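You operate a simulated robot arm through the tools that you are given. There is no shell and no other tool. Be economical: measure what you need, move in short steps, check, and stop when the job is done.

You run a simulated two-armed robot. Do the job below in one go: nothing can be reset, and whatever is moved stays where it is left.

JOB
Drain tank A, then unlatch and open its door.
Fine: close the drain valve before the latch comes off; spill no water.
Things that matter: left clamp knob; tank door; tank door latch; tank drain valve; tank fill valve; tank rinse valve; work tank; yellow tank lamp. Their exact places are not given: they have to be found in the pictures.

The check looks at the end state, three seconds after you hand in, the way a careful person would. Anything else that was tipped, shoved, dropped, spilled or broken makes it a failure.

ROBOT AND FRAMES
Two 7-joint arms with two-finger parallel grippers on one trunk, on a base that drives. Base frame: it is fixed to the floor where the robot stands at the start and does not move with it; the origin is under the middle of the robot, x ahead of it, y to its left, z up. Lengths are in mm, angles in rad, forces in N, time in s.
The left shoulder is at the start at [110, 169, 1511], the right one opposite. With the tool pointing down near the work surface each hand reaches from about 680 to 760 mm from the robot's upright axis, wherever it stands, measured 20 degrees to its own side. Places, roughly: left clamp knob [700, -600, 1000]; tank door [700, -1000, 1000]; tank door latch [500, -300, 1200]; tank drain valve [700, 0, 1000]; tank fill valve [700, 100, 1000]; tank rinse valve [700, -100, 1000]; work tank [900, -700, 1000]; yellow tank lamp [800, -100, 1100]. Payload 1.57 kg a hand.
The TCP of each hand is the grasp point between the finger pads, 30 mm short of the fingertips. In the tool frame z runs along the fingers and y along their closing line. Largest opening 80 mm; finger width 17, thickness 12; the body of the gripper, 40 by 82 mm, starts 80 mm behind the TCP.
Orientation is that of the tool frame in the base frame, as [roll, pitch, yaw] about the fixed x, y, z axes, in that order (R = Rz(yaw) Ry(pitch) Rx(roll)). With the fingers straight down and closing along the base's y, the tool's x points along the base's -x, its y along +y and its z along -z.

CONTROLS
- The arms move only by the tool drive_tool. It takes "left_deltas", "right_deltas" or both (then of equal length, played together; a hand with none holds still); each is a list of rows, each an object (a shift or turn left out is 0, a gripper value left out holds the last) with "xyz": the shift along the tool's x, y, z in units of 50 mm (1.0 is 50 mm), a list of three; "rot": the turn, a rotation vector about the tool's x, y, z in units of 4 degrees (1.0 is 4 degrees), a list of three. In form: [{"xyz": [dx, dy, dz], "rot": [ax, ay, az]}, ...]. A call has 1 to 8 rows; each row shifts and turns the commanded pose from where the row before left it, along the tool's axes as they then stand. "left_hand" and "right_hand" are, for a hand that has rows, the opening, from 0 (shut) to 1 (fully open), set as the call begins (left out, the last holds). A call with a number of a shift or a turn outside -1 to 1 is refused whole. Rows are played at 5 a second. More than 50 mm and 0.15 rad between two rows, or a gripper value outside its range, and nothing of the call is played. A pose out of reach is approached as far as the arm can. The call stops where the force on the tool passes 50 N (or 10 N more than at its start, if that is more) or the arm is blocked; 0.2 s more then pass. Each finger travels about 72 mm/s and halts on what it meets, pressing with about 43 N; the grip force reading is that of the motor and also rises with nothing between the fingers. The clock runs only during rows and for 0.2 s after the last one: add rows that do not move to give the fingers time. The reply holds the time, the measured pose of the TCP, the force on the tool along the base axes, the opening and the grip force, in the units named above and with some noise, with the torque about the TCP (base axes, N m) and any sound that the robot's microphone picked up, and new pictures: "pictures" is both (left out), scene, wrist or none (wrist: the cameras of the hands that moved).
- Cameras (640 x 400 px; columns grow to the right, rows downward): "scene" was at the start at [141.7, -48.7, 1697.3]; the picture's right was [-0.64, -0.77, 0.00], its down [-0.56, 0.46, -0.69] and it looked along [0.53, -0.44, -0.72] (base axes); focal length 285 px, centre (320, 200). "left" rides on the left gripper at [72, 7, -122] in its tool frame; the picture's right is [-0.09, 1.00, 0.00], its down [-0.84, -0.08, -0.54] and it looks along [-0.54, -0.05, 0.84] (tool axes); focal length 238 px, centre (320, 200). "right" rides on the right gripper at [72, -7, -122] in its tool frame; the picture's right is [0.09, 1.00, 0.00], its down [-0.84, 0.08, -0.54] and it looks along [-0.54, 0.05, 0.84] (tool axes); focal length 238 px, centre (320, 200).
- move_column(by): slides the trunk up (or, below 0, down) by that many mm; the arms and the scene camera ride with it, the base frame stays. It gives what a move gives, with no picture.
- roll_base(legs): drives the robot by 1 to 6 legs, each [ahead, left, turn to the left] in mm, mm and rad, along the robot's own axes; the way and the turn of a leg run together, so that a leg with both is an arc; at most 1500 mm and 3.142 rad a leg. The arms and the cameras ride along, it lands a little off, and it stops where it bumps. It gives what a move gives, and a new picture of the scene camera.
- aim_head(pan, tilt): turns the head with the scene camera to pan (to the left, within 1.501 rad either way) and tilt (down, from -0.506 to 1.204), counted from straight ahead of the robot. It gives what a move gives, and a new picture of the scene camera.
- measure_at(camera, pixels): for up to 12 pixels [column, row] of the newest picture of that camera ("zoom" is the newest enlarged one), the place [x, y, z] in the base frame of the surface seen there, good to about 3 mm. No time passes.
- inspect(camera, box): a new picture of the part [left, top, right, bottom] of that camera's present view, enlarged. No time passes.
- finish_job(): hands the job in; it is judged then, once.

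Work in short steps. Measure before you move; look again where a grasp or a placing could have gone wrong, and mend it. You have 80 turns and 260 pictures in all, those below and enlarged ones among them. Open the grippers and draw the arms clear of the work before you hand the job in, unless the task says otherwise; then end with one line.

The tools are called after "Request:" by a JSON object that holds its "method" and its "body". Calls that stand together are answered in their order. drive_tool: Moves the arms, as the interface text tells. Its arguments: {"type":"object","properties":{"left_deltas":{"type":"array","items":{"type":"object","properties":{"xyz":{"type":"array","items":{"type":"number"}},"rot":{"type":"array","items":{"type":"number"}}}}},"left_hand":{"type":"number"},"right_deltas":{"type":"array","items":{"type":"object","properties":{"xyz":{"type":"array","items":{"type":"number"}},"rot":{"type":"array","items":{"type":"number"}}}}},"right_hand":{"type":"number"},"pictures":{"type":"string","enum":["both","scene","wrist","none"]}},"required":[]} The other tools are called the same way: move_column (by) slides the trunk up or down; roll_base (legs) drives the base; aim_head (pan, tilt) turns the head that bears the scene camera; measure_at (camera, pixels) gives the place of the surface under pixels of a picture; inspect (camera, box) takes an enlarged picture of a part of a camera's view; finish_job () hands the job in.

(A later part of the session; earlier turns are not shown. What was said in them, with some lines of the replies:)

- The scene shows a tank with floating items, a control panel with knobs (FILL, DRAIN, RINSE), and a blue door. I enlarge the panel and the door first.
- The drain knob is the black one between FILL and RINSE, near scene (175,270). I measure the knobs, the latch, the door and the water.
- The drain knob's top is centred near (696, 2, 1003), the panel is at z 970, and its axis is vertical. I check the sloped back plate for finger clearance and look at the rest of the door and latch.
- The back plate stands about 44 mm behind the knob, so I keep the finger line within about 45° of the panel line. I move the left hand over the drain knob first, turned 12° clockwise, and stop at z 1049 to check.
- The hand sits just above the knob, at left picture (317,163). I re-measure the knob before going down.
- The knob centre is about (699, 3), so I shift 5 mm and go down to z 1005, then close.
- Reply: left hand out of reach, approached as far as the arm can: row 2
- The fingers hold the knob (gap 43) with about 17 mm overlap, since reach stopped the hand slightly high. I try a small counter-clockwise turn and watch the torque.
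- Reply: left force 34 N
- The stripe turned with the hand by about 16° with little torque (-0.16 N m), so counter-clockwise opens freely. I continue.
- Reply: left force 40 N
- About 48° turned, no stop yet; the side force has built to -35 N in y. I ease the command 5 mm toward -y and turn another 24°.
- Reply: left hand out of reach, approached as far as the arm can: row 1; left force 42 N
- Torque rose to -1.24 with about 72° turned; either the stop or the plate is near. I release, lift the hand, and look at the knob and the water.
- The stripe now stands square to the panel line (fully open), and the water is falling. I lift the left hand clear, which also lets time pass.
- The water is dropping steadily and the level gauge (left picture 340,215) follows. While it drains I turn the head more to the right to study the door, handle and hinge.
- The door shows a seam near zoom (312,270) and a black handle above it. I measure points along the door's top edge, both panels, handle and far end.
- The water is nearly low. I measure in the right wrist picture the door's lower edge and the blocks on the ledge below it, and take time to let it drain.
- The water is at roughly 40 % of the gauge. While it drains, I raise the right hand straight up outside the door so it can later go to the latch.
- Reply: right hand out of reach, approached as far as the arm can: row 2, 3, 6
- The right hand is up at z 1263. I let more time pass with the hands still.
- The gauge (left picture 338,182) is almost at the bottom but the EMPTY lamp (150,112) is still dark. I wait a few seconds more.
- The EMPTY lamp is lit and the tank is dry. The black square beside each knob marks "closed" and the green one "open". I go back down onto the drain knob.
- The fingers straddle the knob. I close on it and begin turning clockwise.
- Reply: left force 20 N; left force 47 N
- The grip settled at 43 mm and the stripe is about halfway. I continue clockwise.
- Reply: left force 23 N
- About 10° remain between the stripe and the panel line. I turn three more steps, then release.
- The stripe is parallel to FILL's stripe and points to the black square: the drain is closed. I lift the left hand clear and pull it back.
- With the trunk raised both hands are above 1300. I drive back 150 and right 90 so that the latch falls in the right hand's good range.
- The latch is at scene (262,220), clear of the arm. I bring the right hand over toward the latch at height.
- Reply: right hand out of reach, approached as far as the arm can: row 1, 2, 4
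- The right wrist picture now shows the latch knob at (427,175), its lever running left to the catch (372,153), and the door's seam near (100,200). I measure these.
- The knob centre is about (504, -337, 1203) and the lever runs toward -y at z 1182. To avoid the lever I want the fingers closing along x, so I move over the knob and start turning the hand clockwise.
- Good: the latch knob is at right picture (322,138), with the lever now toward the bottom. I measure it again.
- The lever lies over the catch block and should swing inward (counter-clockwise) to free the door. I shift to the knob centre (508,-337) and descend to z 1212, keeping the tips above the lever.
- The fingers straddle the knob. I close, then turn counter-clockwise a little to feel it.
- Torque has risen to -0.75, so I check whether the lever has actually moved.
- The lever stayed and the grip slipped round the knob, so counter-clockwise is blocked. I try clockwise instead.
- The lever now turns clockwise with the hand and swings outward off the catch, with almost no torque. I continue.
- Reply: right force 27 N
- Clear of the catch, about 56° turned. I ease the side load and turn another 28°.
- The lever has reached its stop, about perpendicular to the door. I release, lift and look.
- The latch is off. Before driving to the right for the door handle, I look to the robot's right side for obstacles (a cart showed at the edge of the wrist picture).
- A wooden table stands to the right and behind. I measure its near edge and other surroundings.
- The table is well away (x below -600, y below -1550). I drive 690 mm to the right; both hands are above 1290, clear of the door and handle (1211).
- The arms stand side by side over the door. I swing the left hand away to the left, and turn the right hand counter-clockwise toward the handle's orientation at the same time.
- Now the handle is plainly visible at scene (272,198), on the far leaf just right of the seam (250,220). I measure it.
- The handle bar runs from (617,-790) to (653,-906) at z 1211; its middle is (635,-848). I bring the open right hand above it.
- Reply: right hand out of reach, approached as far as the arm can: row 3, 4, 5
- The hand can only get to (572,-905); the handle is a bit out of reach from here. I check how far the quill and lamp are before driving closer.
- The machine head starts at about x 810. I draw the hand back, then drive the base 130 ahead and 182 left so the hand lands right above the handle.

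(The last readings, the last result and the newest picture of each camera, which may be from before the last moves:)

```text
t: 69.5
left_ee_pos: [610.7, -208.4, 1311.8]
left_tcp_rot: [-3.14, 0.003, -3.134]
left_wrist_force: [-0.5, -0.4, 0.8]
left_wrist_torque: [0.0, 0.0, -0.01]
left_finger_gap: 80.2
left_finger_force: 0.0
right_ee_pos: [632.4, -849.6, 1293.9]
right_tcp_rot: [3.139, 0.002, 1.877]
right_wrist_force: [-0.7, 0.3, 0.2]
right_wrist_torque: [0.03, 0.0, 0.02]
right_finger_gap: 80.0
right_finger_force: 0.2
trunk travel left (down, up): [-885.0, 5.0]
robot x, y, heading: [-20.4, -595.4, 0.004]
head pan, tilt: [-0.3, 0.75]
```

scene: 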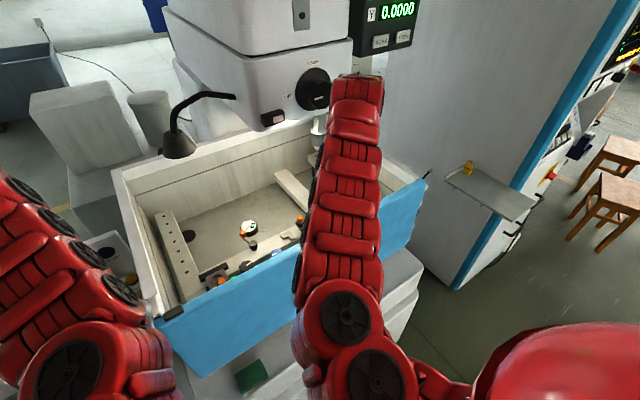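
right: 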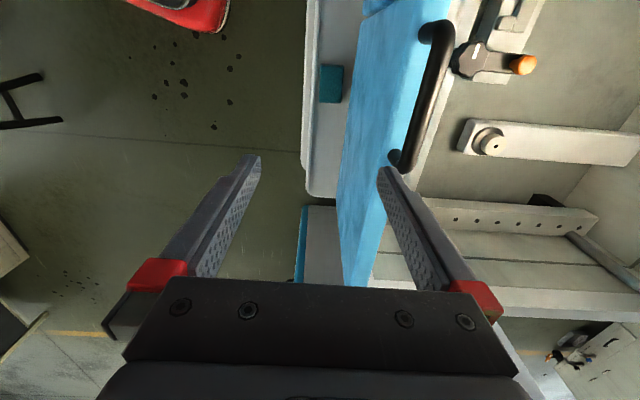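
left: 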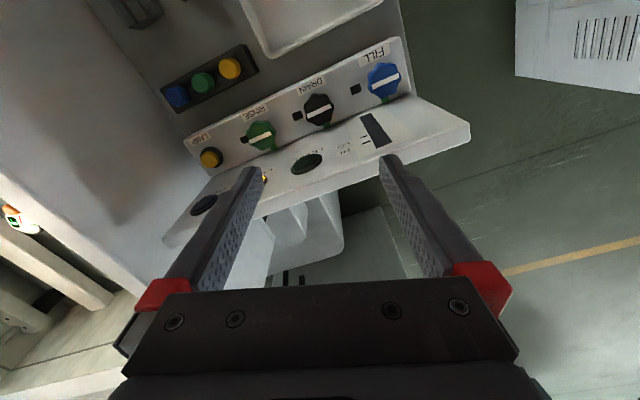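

The hand is at (632,-850), right over the handle. I take a look with the wrist camera and go halfway down.

Request:
{"method": "drive_tool", "body": {"right_deltas": [{"xyz": [0, 0, 0.8]}, {}], "right_hand": 1, "pictures": "wrist"}}

```text
t: 70.1
left_ee_pos: [611.7, -208.2, 1311.5]
left_tcp_rot: [-3.141, 0.0, -3.135]
left_wrist_force: [-0.3, 0.6, -0.8]
left_wrist_torque: [-0.03, 0.02, 0.01]
left_finger_gap: 80.1
left_finger_force: 0.1
right_ee_pos: [634.6, -847.9, 1251.7]
right_tcp_rot: [3.142, 0.003, 1.875]
right_wrist_force: [-0.2, 1.0, 0.1]
right_wrist_torque: [-0.01, 0.01, 0.0]
right_finger_gap: 80.2
right_finger_force: 0.0
trunk travel left (down, up): [-885.0, 5.0]
robot x, y, heading: [-20.9, -595.9, 0.005]
head pan, tilt: [-0.3, 0.75]
```

right: 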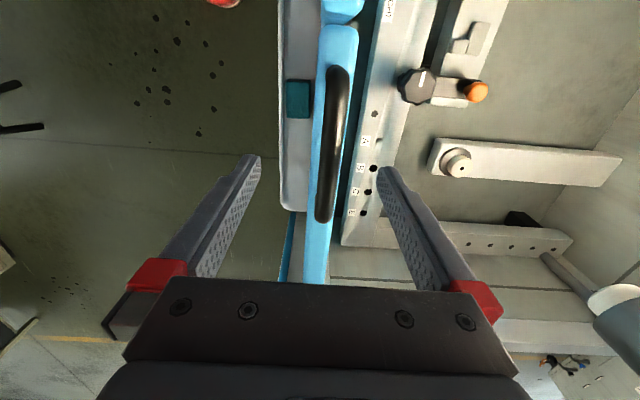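

The bar sits between the fingers, parallel to the pads. I go down to z 1207, cage the bar loosely and pull outward (tool -y) a little to test how the door moves.

Request:
{"method": "drive_tool", "body": {"right_deltas": [{"xyz": [0, 0, 0.5]}, {"xyz": [0, 0, 0.38]}, {}], "right_hand": 1, "pictures": "none"}}

Request:
{"method": "drive_tool", "body": {"right_deltas": [{}, {}, {}, {"xyz": [0, -0.3, 0]}, {"xyz": [0, -0.3, 0]}, {"xyz": [0, -0.3, 0]}, {}], "right_hand": 0.4, "pictures": "both"}}

```text
t: 70.9
left_ee_pos: [611.8, -206.6, 1310.6]
left_tcp_rot: [-3.14, 0.001, -3.133]
left_wrist_force: [0.2, -0.8, 0.3]
left_wrist_torque: [-0.01, -0.01, -0.01]
left_finger_gap: 79.9
left_finger_force: 0.2
right_ee_pos: [634.2, -847.3, 1208.4]
right_tcp_rot: [-3.141, 0.002, 1.878]
right_wrist_force: [0.0, 0.9, 0.2]
right_wrist_torque: [-0.02, 0.04, -0.01]
right_finger_gap: 80.1
right_finger_force: 0.0
trunk travel left (down, up): [-885.0, 5.0]
robot x, y, heading: [-20.2, -595.7, 0.004]
head pan, tilt: [-0.3, 0.75]
```

```text
t: 72.5
left_ee_pos: [612.0, -207.1, 1310.6]
left_tcp_rot: [-3.141, -0.002, -3.134]
left_wrist_force: [0.4, -0.4, -0.5]
left_wrist_torque: [0.01, 0.01, 0.02]
left_finger_gap: 79.9
left_finger_force: 0.1
right_ee_pos: [621.0, -853.1, 1209.1]
right_tcp_rot: [3.141, 0.003, 1.878]
right_wrist_force: [0.9, 1.4, -0.3]
right_wrist_torque: [-0.04, 0.02, -0.03]
right_finger_gap: 33.6
right_finger_force: 0.8
right hand out of reach, approached as far as the arm can: row 5, 6
trunk travel left (down, up): [-885.0, 5.0]
robot x, y, heading: [-15.9, -593.3, 0.004]
head pan, tilt: [-0.3, 0.75]
```

scene: 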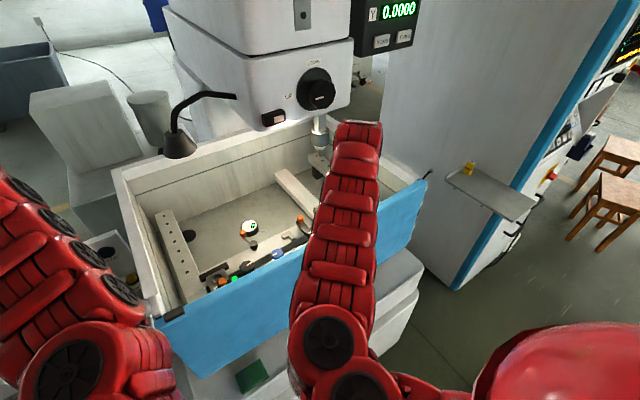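
right: 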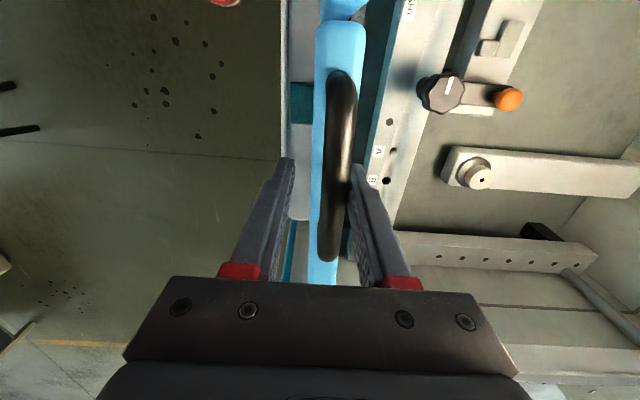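

The inner finger now touches the bar, but the arm itself is at its inner reach limit. I pull with the base instead: a short 40 mm leg outward.

Request:
{"method": "roll_base", "body": {"legs": [[-38, -12, 0]]}}

Request:
{"method": "inspect", "body": {"camera": "right", "box": [160, 0, 480, 300]}}

```text
t: 73.4
left_ee_pos: [581.8, -215.3, 1306.4]
left_tcp_rot: [-3.14, -0.006, -3.135]
left_wrist_force: [1.4, 0.1, -0.3]
left_wrist_torque: [-0.02, 0.05, -0.01]
left_finger_gap: 80.2
left_finger_force: 0.0
right_ee_pos: [590.0, -862.2, 1205.8]
right_tcp_rot: [-3.137, 0.003, 1.878]
right_wrist_force: [0.6, -0.9, -0.3]
right_wrist_torque: [-0.07, 0.07, 0.02]
right_finger_gap: 32.1
right_finger_force: 0.1
trunk travel left (down, up): [-885.0, 5.0]
robot x, y, heading: [-54.0, -607.0, 0.007]
head pan, tilt: [-0.3, 0.75]
```

scene: 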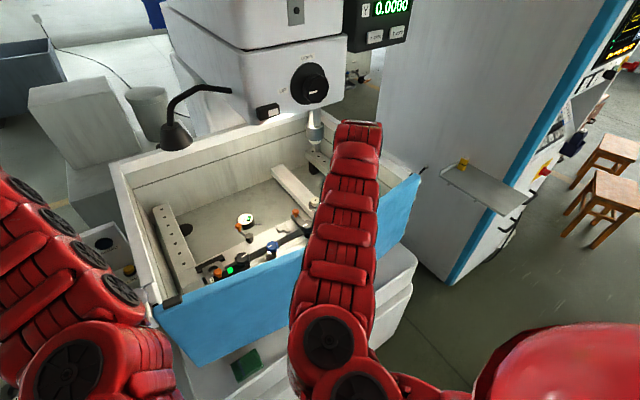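

```text
1.33 times, centred on (320, 150) of right
```

zoom: 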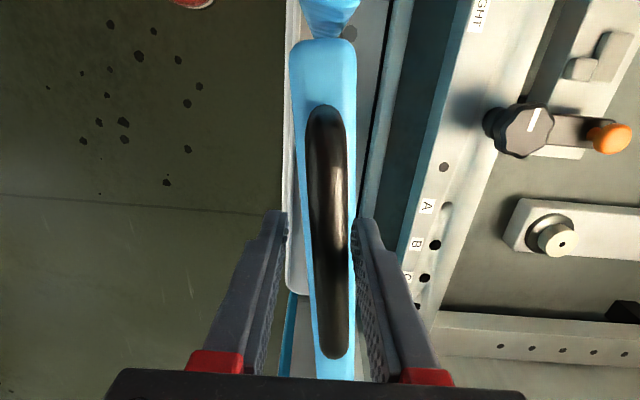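

The far leaf swings out freely and the near leaf folds at the seam: it is a bi-fold hinged at the far end (about (722,-1112)). I continue the arc with the base, (-75,-65), then turn the hand to match.

Request:
{"method": "roll_base", "body": {"legs": [[-40, -28, 0], [-35, -37, 0]]}}

Request:
{"method": "drive_tool", "body": {"right_deltas": [{"rot": [0, 0, -1]}, {"rot": [0, 0, -1]}, {"rot": [0, 0, -1]}, {"rot": [0, 0, -1]}, {"rot": [0, 0, -1]}, {"rot": [0, 0, -1]}, {}], "pictures": "wrist"}}

```text
t: 74.9
left_ee_pos: [506.6, -274.9, 1304.0]
left_tcp_rot: [-3.135, -0.008, -3.132]
left_wrist_force: [-0.3, 0.6, -0.2]
left_wrist_torque: [-0.08, 0.02, 0.02]
left_finger_gap: 80.2
left_finger_force: 0.1
right_ee_pos: [517.0, -919.8, 1205.9]
right_tcp_rot: [-3.135, 0.003, 1.884]
right_wrist_force: [5.3, 5.4, -2.8]
right_wrist_torque: [-0.12, 0.05, 0.09]
right_finger_gap: 35.7
right_finger_force: 3.1
trunk travel left (down, up): [-885.0, 5.0]
robot x, y, heading: [-129.5, -669.7, 0.007]
head pan, tilt: [-0.3, 0.75]
```

scene: 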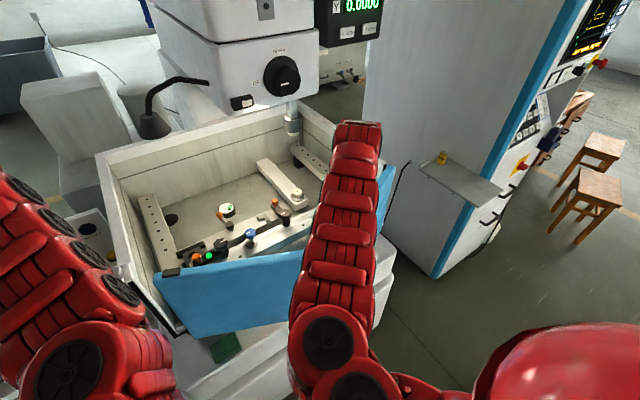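

```text
t: 76.5
left_ee_pos: [500.1, -282.4, 1311.0]
left_tcp_rot: [-3.139, -0.001, -3.132]
left_wrist_force: [-0.2, 0.0, 0.7]
left_wrist_torque: [-0.02, -0.01, 0.0]
left_finger_gap: 80.2
left_finger_force: 0.0
right_ee_pos: [511.0, -926.5, 1208.2]
right_tcp_rot: [3.139, 0.002, 2.302]
right_wrist_force: [-0.5, 0.0, 0.2]
right_wrist_torque: [-0.03, -0.01, 0.02]
right_finger_gap: 31.9
right_finger_force: 0.0
trunk travel left (down, up): [-885.0, 5.0]
robot x, y, heading: [-131.1, -670.5, 0.007]
head pan, tilt: [-0.3, 0.75]
```

right: 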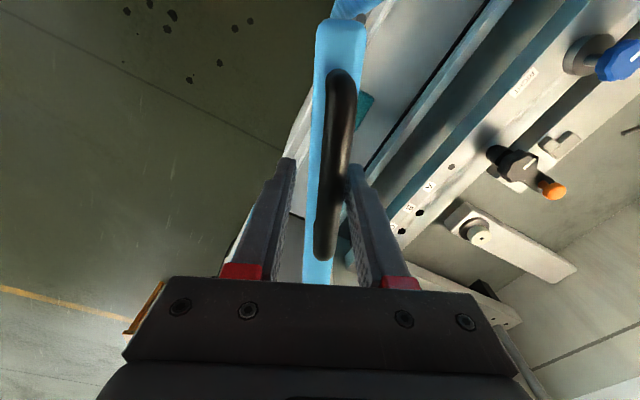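

The leaf is about 25-30° open and follows well. I continue with (-48,-82) and another 24° of hand turn.

Request:
{"method": "roll_base", "body": {"legs": [[-29, -37, 0], [-19, -45, 0]]}}

Request:
{"method": "drive_tool", "body": {"right_deltas": [{"rot": [0, 0, -1]}, {"rot": [0, 0, -1]}, {"rot": [0, 0, -1]}, {"rot": [0, 0, -1]}, {"rot": [0, 0, -1]}, {}], "pictures": "wrist"}}

```text
t: 77.9
left_ee_pos: [455.9, -356.5, 1308.2]
left_tcp_rot: [-3.137, -0.004, -3.132]
left_wrist_force: [0.5, 0.6, 0.4]
left_wrist_torque: [-0.05, 0.01, 0.02]
left_finger_gap: 79.8
left_finger_force: 0.0
right_ee_pos: [467.0, -998.8, 1208.7]
right_tcp_rot: [3.141, 0.003, 2.307]
right_wrist_force: [5.4, 5.3, -1.4]
right_wrist_torque: [-0.05, 0.14, 0.06]
right_finger_gap: 34.5
right_finger_force: 3.0
trunk travel left (down, up): [-885.0, 5.0]
robot x, y, heading: [-177.3, -755.0, 0.01]
head pan, tilt: [-0.3, 0.75]
```

scene: 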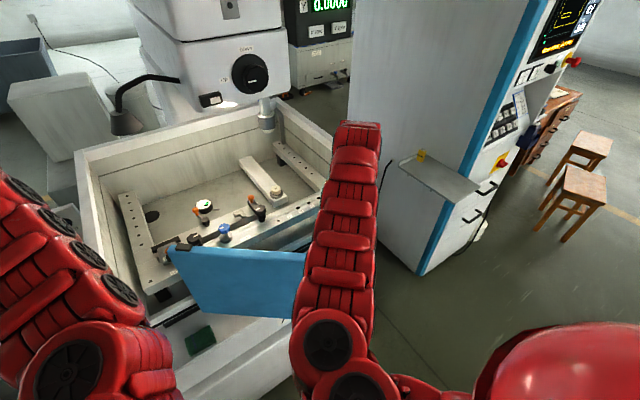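

```text
t: 79.3
left_ee_pos: [452.7, -362.9, 1310.9]
left_tcp_rot: [-3.142, 0.002, -3.132]
left_wrist_force: [0.7, -0.2, -0.8]
left_wrist_torque: [0.0, 0.01, 0.03]
left_finger_gap: 79.8
left_finger_force: 0.0
right_ee_pos: [463.1, -1006.3, 1208.8]
right_tcp_rot: [3.137, 0.003, 2.657]
right_wrist_force: [0.0, 0.2, -0.4]
right_wrist_torque: [-0.02, -0.02, 0.0]
right_finger_gap: 31.9
right_finger_force: 0.0
trunk travel left (down, up): [-885.0, 5.0]
robot x, y, heading: [-173.3, -756.0, 0.007]
head pan, tilt: [-0.3, 0.75]
```

right: 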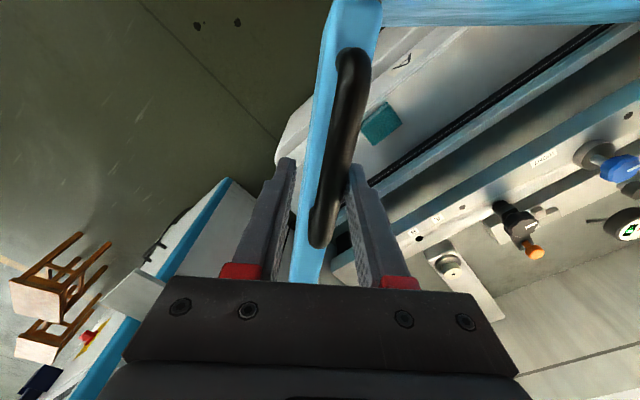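

Still free-moving; the near leaf's end slides along the sill. Next (-18,-95), and more hand turn.

Request:
{"method": "roll_base", "body": {"legs": [[-13, -47, 0], [-5, -48, 0]]}}

Request:
{"method": "drive_tool", "body": {"right_deltas": [{"rot": [0, 0, -1]}, {"rot": [0, 0, -1]}, {"rot": [0, 0, -1]}, {"rot": [0, 0, -1]}, {}], "pictures": "wrist"}}

```text
t: 80.7
left_ee_pos: [436.8, -456.4, 1310.0]
left_tcp_rot: [-3.139, 0.001, -3.128]
left_wrist_force: [0.2, 0.1, 0.5]
left_wrist_torque: [-0.01, 0.01, 0.04]
left_finger_gap: 80.2
left_finger_force: 0.0
right_ee_pos: [448.3, -1098.0, 1208.1]
right_tcp_rot: [3.134, 0.002, 2.661]
right_wrist_force: [-0.5, 1.3, 0.2]
right_wrist_torque: [-0.04, 0.0, 0.02]
right_finger_gap: 31.5
right_finger_force: 0.1
trunk travel left (down, up): [-885.0, 5.0]
robot x, y, heading: [-192.5, -846.8, 0.012]
head pan, tilt: [-0.3, 0.75]
```

scene: 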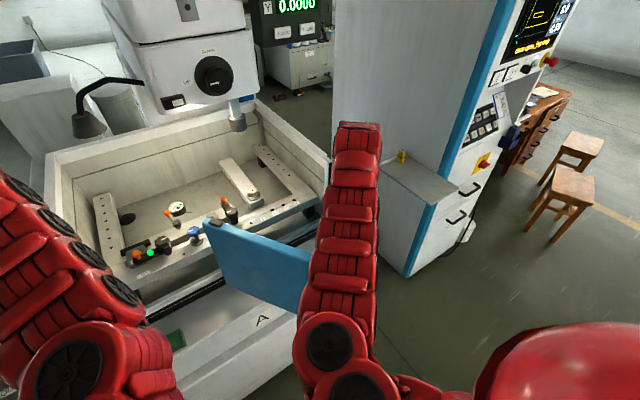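

```text
t: 81.9
left_ee_pos: [435.0, -458.3, 1311.3]
left_tcp_rot: [-3.141, -0.002, -3.129]
left_wrist_force: [0.1, 0.0, 0.0]
left_wrist_torque: [0.0, 0.03, -0.01]
left_finger_gap: 79.8
left_finger_force: 0.0
right_ee_pos: [449.4, -1098.7, 1208.5]
right_tcp_rot: [3.133, 0.004, 2.939]
right_wrist_force: [0.8, 0.3, 0.4]
right_wrist_torque: [-0.01, 0.01, 0.0]
right_finger_gap: 32.2
right_finger_force: 0.1
trunk travel left (down, up): [-885.0, 5.0]
robot x, y, heading: [-193.0, -852.3, 0.006]
head pan, tilt: [-0.3, 0.75]
```

right: 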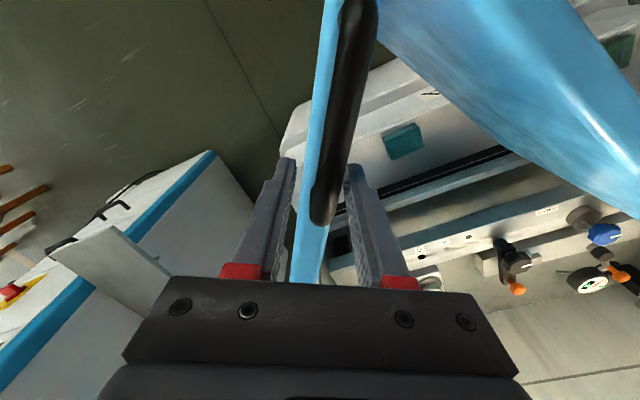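

About 65-70° open. The handle's inner end is near the fingers, so I bias the next leg outward: (-22,-45).

Request:
{"method": "roll_base", "body": {"legs": [[-22, -20, 0], [0, -30, 0]]}}

Request:
{"method": "drive_tool", "body": {"right_deltas": [{"rot": [0, 0, -1]}, {"rot": [0, 0, -1]}, {"rot": [0, 0, -1]}, {}], "pictures": "wrist"}}

```text
t: 83.2
left_ee_pos: [412.6, -501.3, 1308.7]
left_tcp_rot: [-3.136, 0.0, -3.127]
left_wrist_force: [0.1, 0.5, -0.6]
left_wrist_torque: [-0.05, -0.04, 0.04]
left_finger_gap: 80.0
left_finger_force: 0.0
right_ee_pos: [426.3, -1142.5, 1210.8]
right_tcp_rot: [3.139, 0.006, 2.941]
right_wrist_force: [-0.8, -1.6, 1.7]
right_wrist_torque: [-0.23, 0.03, 0.05]
right_finger_gap: 34.5
right_finger_force: 0.2
trunk travel left (down, up): [-885.0, 5.0]
robot x, y, heading: [-217.0, -896.3, 0.01]
head pan, tilt: [-0.3, 0.75]
```

scene: 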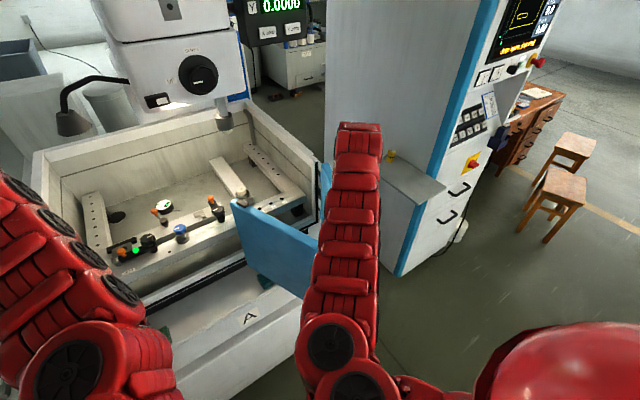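

```text
t: 84.2
left_ee_pos: [414.1, -506.5, 1310.4]
left_tcp_rot: [3.141, 0.0, -3.127]
left_wrist_force: [-0.4, -0.2, 0.6]
left_wrist_torque: [-0.02, -0.02, 0.0]
left_finger_gap: 80.0
left_finger_force: 0.0
right_ee_pos: [425.1, -1147.9, 1208.7]
right_tcp_rot: [3.136, 0.003, -3.134]
right_wrist_force: [-0.4, -0.8, -0.3]
right_wrist_torque: [0.01, 0.01, -0.04]
right_finger_gap: 31.7
right_finger_force: 0.1
trunk travel left (down, up): [-885.0, 5.0]
robot x, y, heading: [-218.4, -898.0, 0.014]
head pan, tilt: [-0.3, 0.75]
```

right: 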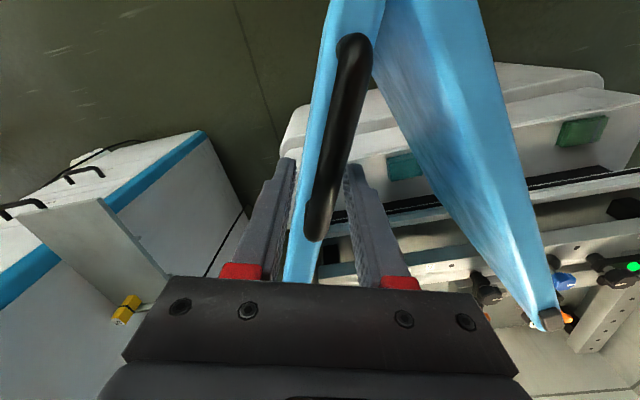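

The leaves fold together nicely. I measure the near leaf's end and the leaf angle to judge how open it is.

Request:
{"method": "measure_at", "body": {"camera": "right", "pixels": [[548, 320], [372, 20], [360, 60], [320, 225], [298, 270], [470, 180], [530, 290], [430, 60], [325, 160]]}}

Request:
{"method": "inspect", "body": {"camera": "right", "box": [270, 0, 640, 350]}}

```text
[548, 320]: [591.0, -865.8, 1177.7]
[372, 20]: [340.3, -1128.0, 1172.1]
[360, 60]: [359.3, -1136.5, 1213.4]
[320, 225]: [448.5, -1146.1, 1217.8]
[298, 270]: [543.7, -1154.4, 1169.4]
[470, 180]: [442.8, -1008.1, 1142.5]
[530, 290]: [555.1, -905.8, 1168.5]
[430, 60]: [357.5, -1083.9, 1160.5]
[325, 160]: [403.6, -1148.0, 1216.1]
```

```text
1.14 times, centred on (455, 175) of right
```

zoom: 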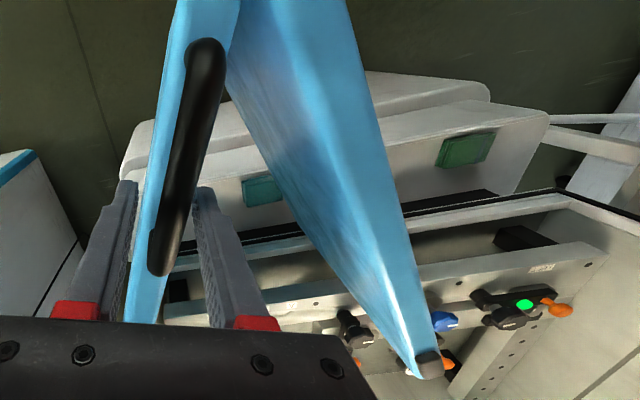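

The leaf is 66° open; fitting the motion gives a hinge near (745,-1172). I continue along that arc toward about 80°.

Request:
{"method": "roll_base", "body": {"legs": [[-18, -25, 0], [-2, -28, 0]]}}

Request:
{"method": "drive_tool", "body": {"right_deltas": [{"rot": [0, 0, -1]}, {"rot": [0, 0, -1]}, {}], "pictures": "wrist"}}

```text
t: 85.5
left_ee_pos: [394.0, -553.5, 1309.7]
left_tcp_rot: [-3.137, -0.002, -3.126]
left_wrist_force: [-0.3, 0.7, -0.6]
left_wrist_torque: [-0.03, -0.03, -0.03]
left_finger_gap: 80.0
left_finger_force: 0.0
right_ee_pos: [406.9, -1193.3, 1210.2]
right_tcp_rot: [3.139, 0.006, -3.131]
right_wrist_force: [-1.0, 0.6, 0.2]
right_wrist_torque: [-0.03, 0.02, 0.02]
right_finger_gap: 32.0
right_finger_force: 0.0
trunk travel left (down, up): [-885.0, 5.0]
robot x, y, heading: [-233.6, -949.8, 0.007]
head pan, tilt: [-0.3, 0.75]
```

scene: 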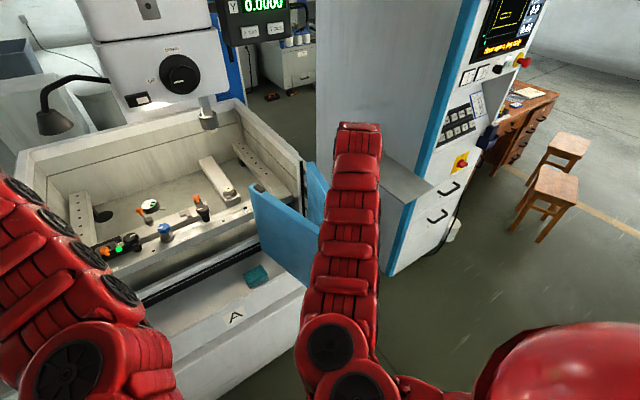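

```text
t: 86.3
left_ee_pos: [393.4, -559.0, 1309.9]
left_tcp_rot: [-3.142, -0.001, -3.127]
left_wrist_force: [-0.8, 0.2, 0.2]
left_wrist_torque: [0.02, -0.03, -0.01]
left_finger_gap: 79.9
left_finger_force: 0.0
right_ee_pos: [407.2, -1199.7, 1207.8]
right_tcp_rot: [3.135, 0.006, -2.991]
right_wrist_force: [0.2, 0.0, 0.5]
right_wrist_torque: [0.01, 0.02, -0.02]
right_finger_gap: 32.1
right_finger_force: 0.1
trunk travel left (down, up): [-885.0, 5.0]
robot x, y, heading: [-235.2, -948.7, 0.012]
head pan, tilt: [-0.3, 0.75]
```

right: 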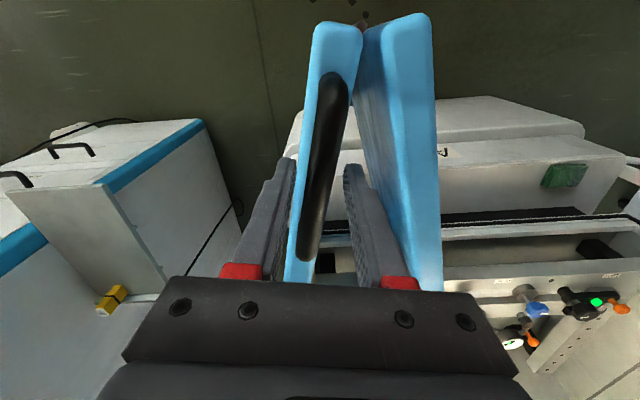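

About 75° open now with the leaves nearly folded. One more short leg (0,-28).

Request:
{"method": "roll_base", "body": {"legs": [[2, -28, 0]]}}

Request:
{"method": "drive_tool", "body": {"right_deltas": [{"rot": [0, 0, -1]}, {}], "pictures": "wrist"}}

```text
t: 87.1
left_ee_pos: [396.4, -586.0, 1310.7]
left_tcp_rot: [3.141, -0.002, -3.123]
left_wrist_force: [-0.4, -0.2, 0.5]
left_wrist_torque: [-0.03, 0.0, -0.02]
left_finger_gap: 79.8
left_finger_force: 0.1
right_ee_pos: [410.4, -1226.0, 1208.8]
right_tcp_rot: [3.133, 0.006, -2.991]
right_wrist_force: [0.9, 0.4, 0.6]
right_wrist_torque: [-0.1, 0.05, -0.02]
right_finger_gap: 33.3
right_finger_force: 0.0
trunk travel left (down, up): [-885.0, 5.0]
robot x, y, heading: [-233.2, -980.0, 0.009]
head pan, tilt: [-0.3, 0.75]
```

scene: 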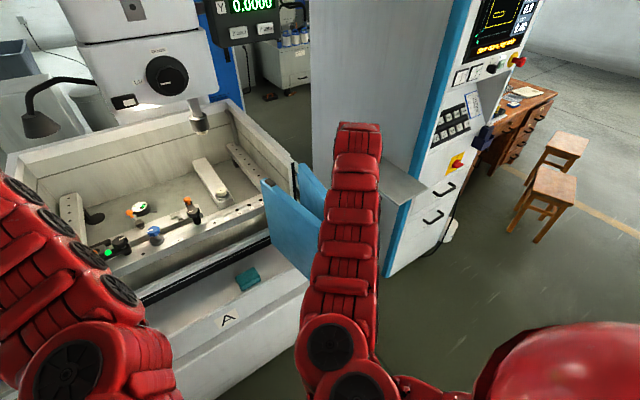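

```text
t: 87.7
left_ee_pos: [395.6, -588.0, 1309.5]
left_tcp_rot: [-3.141, -0.003, -3.125]
left_wrist_force: [-1.0, -1.0, -0.7]
left_wrist_torque: [0.03, 0.01, 0.02]
left_finger_gap: 79.8
left_finger_force: 0.1
right_ee_pos: [410.5, -1227.7, 1208.1]
right_tcp_rot: [3.135, 0.005, -2.921]
right_wrist_force: [-0.1, 0.2, 0.3]
right_wrist_torque: [0.01, -0.01, 0.01]
right_finger_gap: 31.8
right_finger_force: 0.1
trunk travel left (down, up): [-885.0, 5.0]
robot x, y, heading: [-230.6, -978.3, 0.011]
head pan, tilt: [-0.3, 0.75]
```

right: 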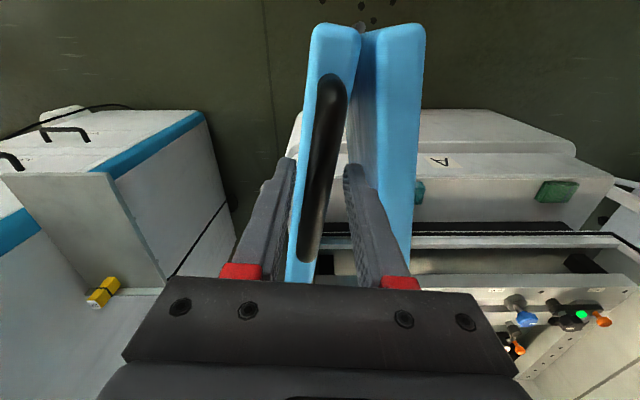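

Still free with no force. I take one more 22 mm leg and check for the end stop.

Request:
{"method": "roll_base", "body": {"legs": [[4, -22, 0]]}}

Request:
{"method": "drive_tool", "body": {"right_deltas": [{"rot": [0, 0, -1]}, {}], "pictures": "wrist"}}

```text
t: 88.5
left_ee_pos: [399.0, -606.1, 1309.9]
left_tcp_rot: [-3.14, -0.002, -3.125]
left_wrist_force: [0.1, 0.7, -0.2]
left_wrist_torque: [-0.04, 0.0, -0.01]
left_finger_gap: 80.0
left_finger_force: 0.1
right_ee_pos: [414.7, -1244.0, 1209.1]
right_tcp_rot: [3.136, 0.005, -2.917]
right_wrist_force: [-0.1, 0.3, 0.1]
right_wrist_torque: [-0.06, 0.0, -0.05]
right_finger_gap: 32.0
right_finger_force: 0.1
trunk travel left (down, up): [-885.0, 5.0]
robot x, y, heading: [-225.8, -1003.1, 0.014]
head pan, tilt: [-0.3, 0.75]
```

scene: 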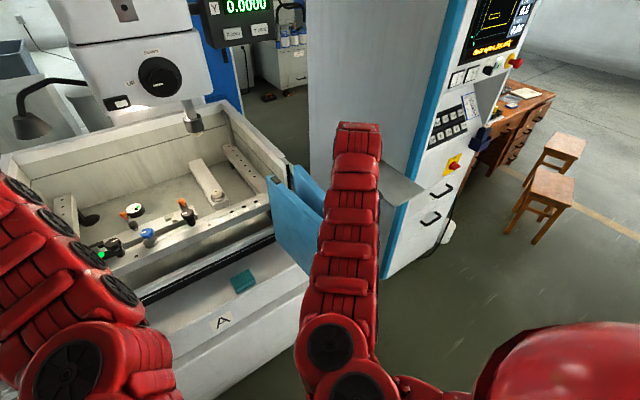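

```text
t: 89.1
left_ee_pos: [400.0, -606.8, 1311.5]
left_tcp_rot: [-3.14, -0.001, -3.126]
left_wrist_force: [0.5, 0.1, 0.3]
left_wrist_torque: [0.04, -0.01, 0.0]
left_finger_gap: 79.9
left_finger_force: 0.1
right_ee_pos: [414.0, -1246.4, 1209.0]
right_tcp_rot: [3.133, 0.006, -2.848]
right_wrist_force: [-0.1, -0.5, 0.4]
right_wrist_torque: [-0.01, 0.02, 0.03]
right_finger_gap: 32.3
right_finger_force: 0.1
trunk travel left (down, up): [-885.0, 5.0]
robot x, y, heading: [-231.4, -1000.3, 0.011]
head pan, tilt: [-0.3, 0.75]
```

right: 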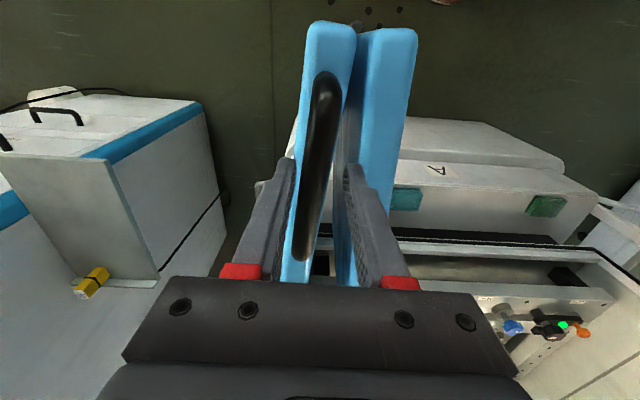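

The leaves are almost fully folded, about 84° open. I lift the right hand straight up off the handle without opening it, then look.

Request:
{"method": "drive_tool", "body": {"right_deltas": [{"xyz": [0, 0, -0.5]}, {"xyz": [0, 0, -0.8]}, {"xyz": [0, 0, -0.6]}, {}], "pictures": "wrist"}}

```text
t: 90.1
left_ee_pos: [400.4, -609.3, 1308.5]
left_tcp_rot: [3.141, -0.001, -3.125]
left_wrist_force: [0.2, 0.4, 1.2]
left_wrist_torque: [-0.01, 0.01, 0.0]
left_finger_gap: 80.0
left_finger_force: 0.1
right_ee_pos: [413.2, -1246.6, 1304.1]
right_tcp_rot: [3.136, 0.007, -2.846]
right_wrist_force: [-0.1, -0.6, -0.2]
right_wrist_torque: [0.02, 0.03, 0.0]
right_finger_gap: 32.1
right_finger_force: 0.1
trunk travel left (down, up): [-885.0, 5.0]
robot x, y, heading: [-230.8, -1001.4, 0.012]
head pan, tilt: [-0.3, 0.75]
```

right: 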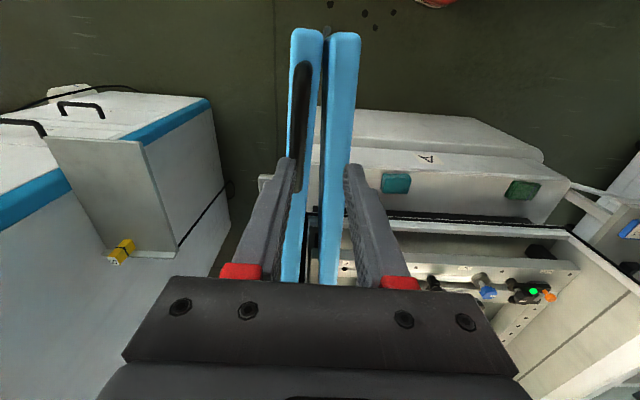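

The door is folded fully open. I open the gripper and back the base off 160 mm, then check door, latch and valves.

Request:
{"method": "roll_base", "body": {"legs": [[-160, 0, 0]]}}

Request:
{"method": "drive_tool", "body": {"right_deltas": [{}, {}, {}, {}], "right_hand": 1, "pictures": "wrist"}}

Request:
{"method": "aim_head", "body": {"pan": 0.15, "tilt": 0.55}}

Request:
{"method": "inspect", "body": {"camera": "left", "box": [100, 0, 540, 280]}}

```text
t: 91.5
left_ee_pos: [247.6, -610.0, 1309.3]
left_tcp_rot: [3.141, -0.004, -3.13]
left_wrist_force: [0.3, -0.2, 0.5]
left_wrist_torque: [-0.03, 0.01, 0.03]
left_finger_gap: 80.2
left_finger_force: 0.1
right_ee_pos: [257.2, -1249.3, 1302.8]
right_tcp_rot: [3.134, 0.006, -2.85]
right_wrist_force: [0.2, -0.2, -0.8]
right_wrist_torque: [0.0, -0.04, -0.05]
right_finger_gap: 32.2
right_finger_force: 0.0
trunk travel left (down, up): [-885.0, 5.0]
robot x, y, heading: [-389.1, -1001.7, 0.007]
head pan, tilt: [-0.3, 0.75]
```

scene: 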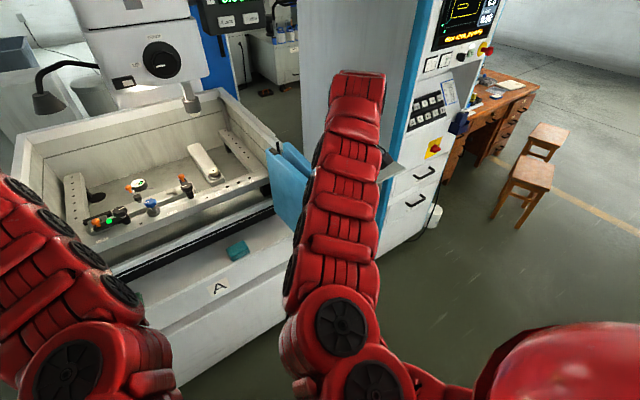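

```text
t: 92.5
left_ee_pos: [245.2, -611.3, 1310.3]
left_tcp_rot: [-3.141, 0.0, -3.13]
left_wrist_force: [0.2, -0.3, -1.0]
left_wrist_torque: [0.01, 0.01, -0.01]
left_finger_gap: 80.1
left_finger_force: 0.0
right_ee_pos: [256.4, -1249.7, 1302.2]
right_tcp_rot: [3.135, 0.009, -2.851]
right_wrist_force: [-0.2, -0.1, 0.3]
right_wrist_torque: [0.02, 0.0, 0.02]
right_finger_gap: 79.9
right_finger_force: 0.1
trunk travel left (down, up): [-885.0, 5.0]
robot x, y, heading: [-384.3, -997.3, 0.003]
head pan, tilt: [-0.3, 0.75]
```

right: 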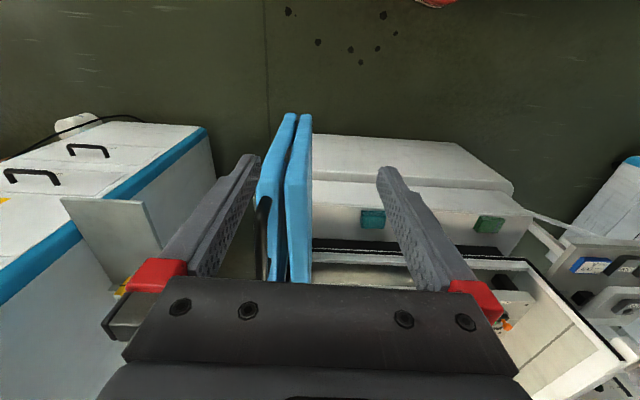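

```text
t: 93.4
left_ee_pos: [244.8, -611.9, 1311.4]
left_tcp_rot: [3.141, -0.001, -3.128]
left_wrist_force: [0.3, 0.3, 0.3]
left_wrist_torque: [-0.01, 0.01, 0.01]
left_finger_gap: 80.1
left_finger_force: 0.1
right_ee_pos: [255.5, -1250.9, 1303.4]
right_tcp_rot: [3.135, 0.007, -2.851]
right_wrist_force: [-0.6, -0.2, -0.2]
right_wrist_torque: [0.05, 0.0, -0.02]
right_finger_gap: 79.8
right_finger_force: 0.1
trunk travel left (down, up): [-885.0, 5.0]
robot x, y, heading: [-385.9, -1001.0, 0.008]
head pan, tilt: [0.15, 0.55]
```

scene: 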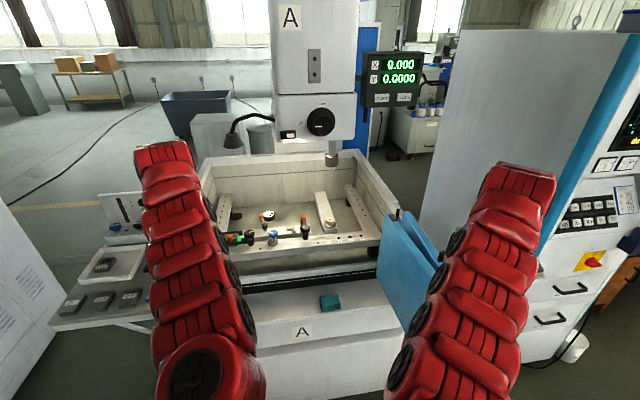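

```text
1.43 times, centred on (320, 140) of left
```

zoom: 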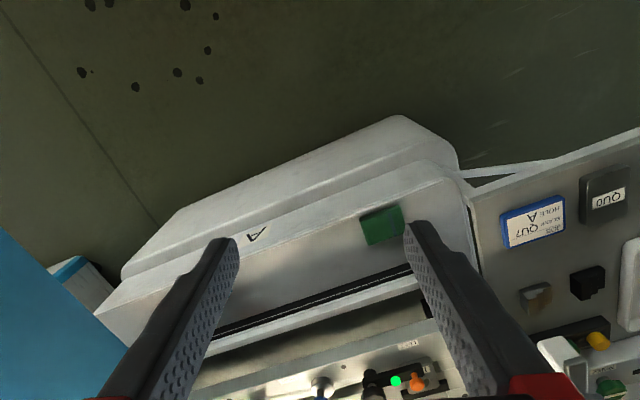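

The door stands folded open and nothing else moved. One last zoom on the panel and latch before handing in.

Request:
{"method": "inspect", "body": {"camera": "scene", "box": [90, 180, 440, 320]}}

```text
1.83 times, centred on (265, 250) of scene
```

zoom: 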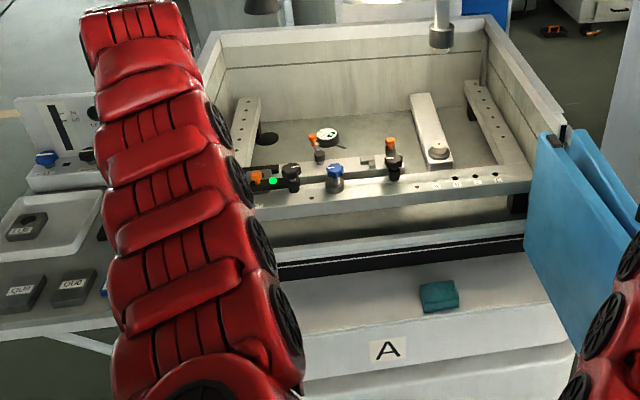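

The tank is empty, the drain was closed before the latch came off, and the door is fully open with the arms clear. I hand in.

Request:
{"method": "finish_job", "body": {}}

```text
The job is handed in.
```

Tank A is drained, with the drain valve closed again before the latch came off; the latch is off, the door is folded fully open, and I saw no spilled water.
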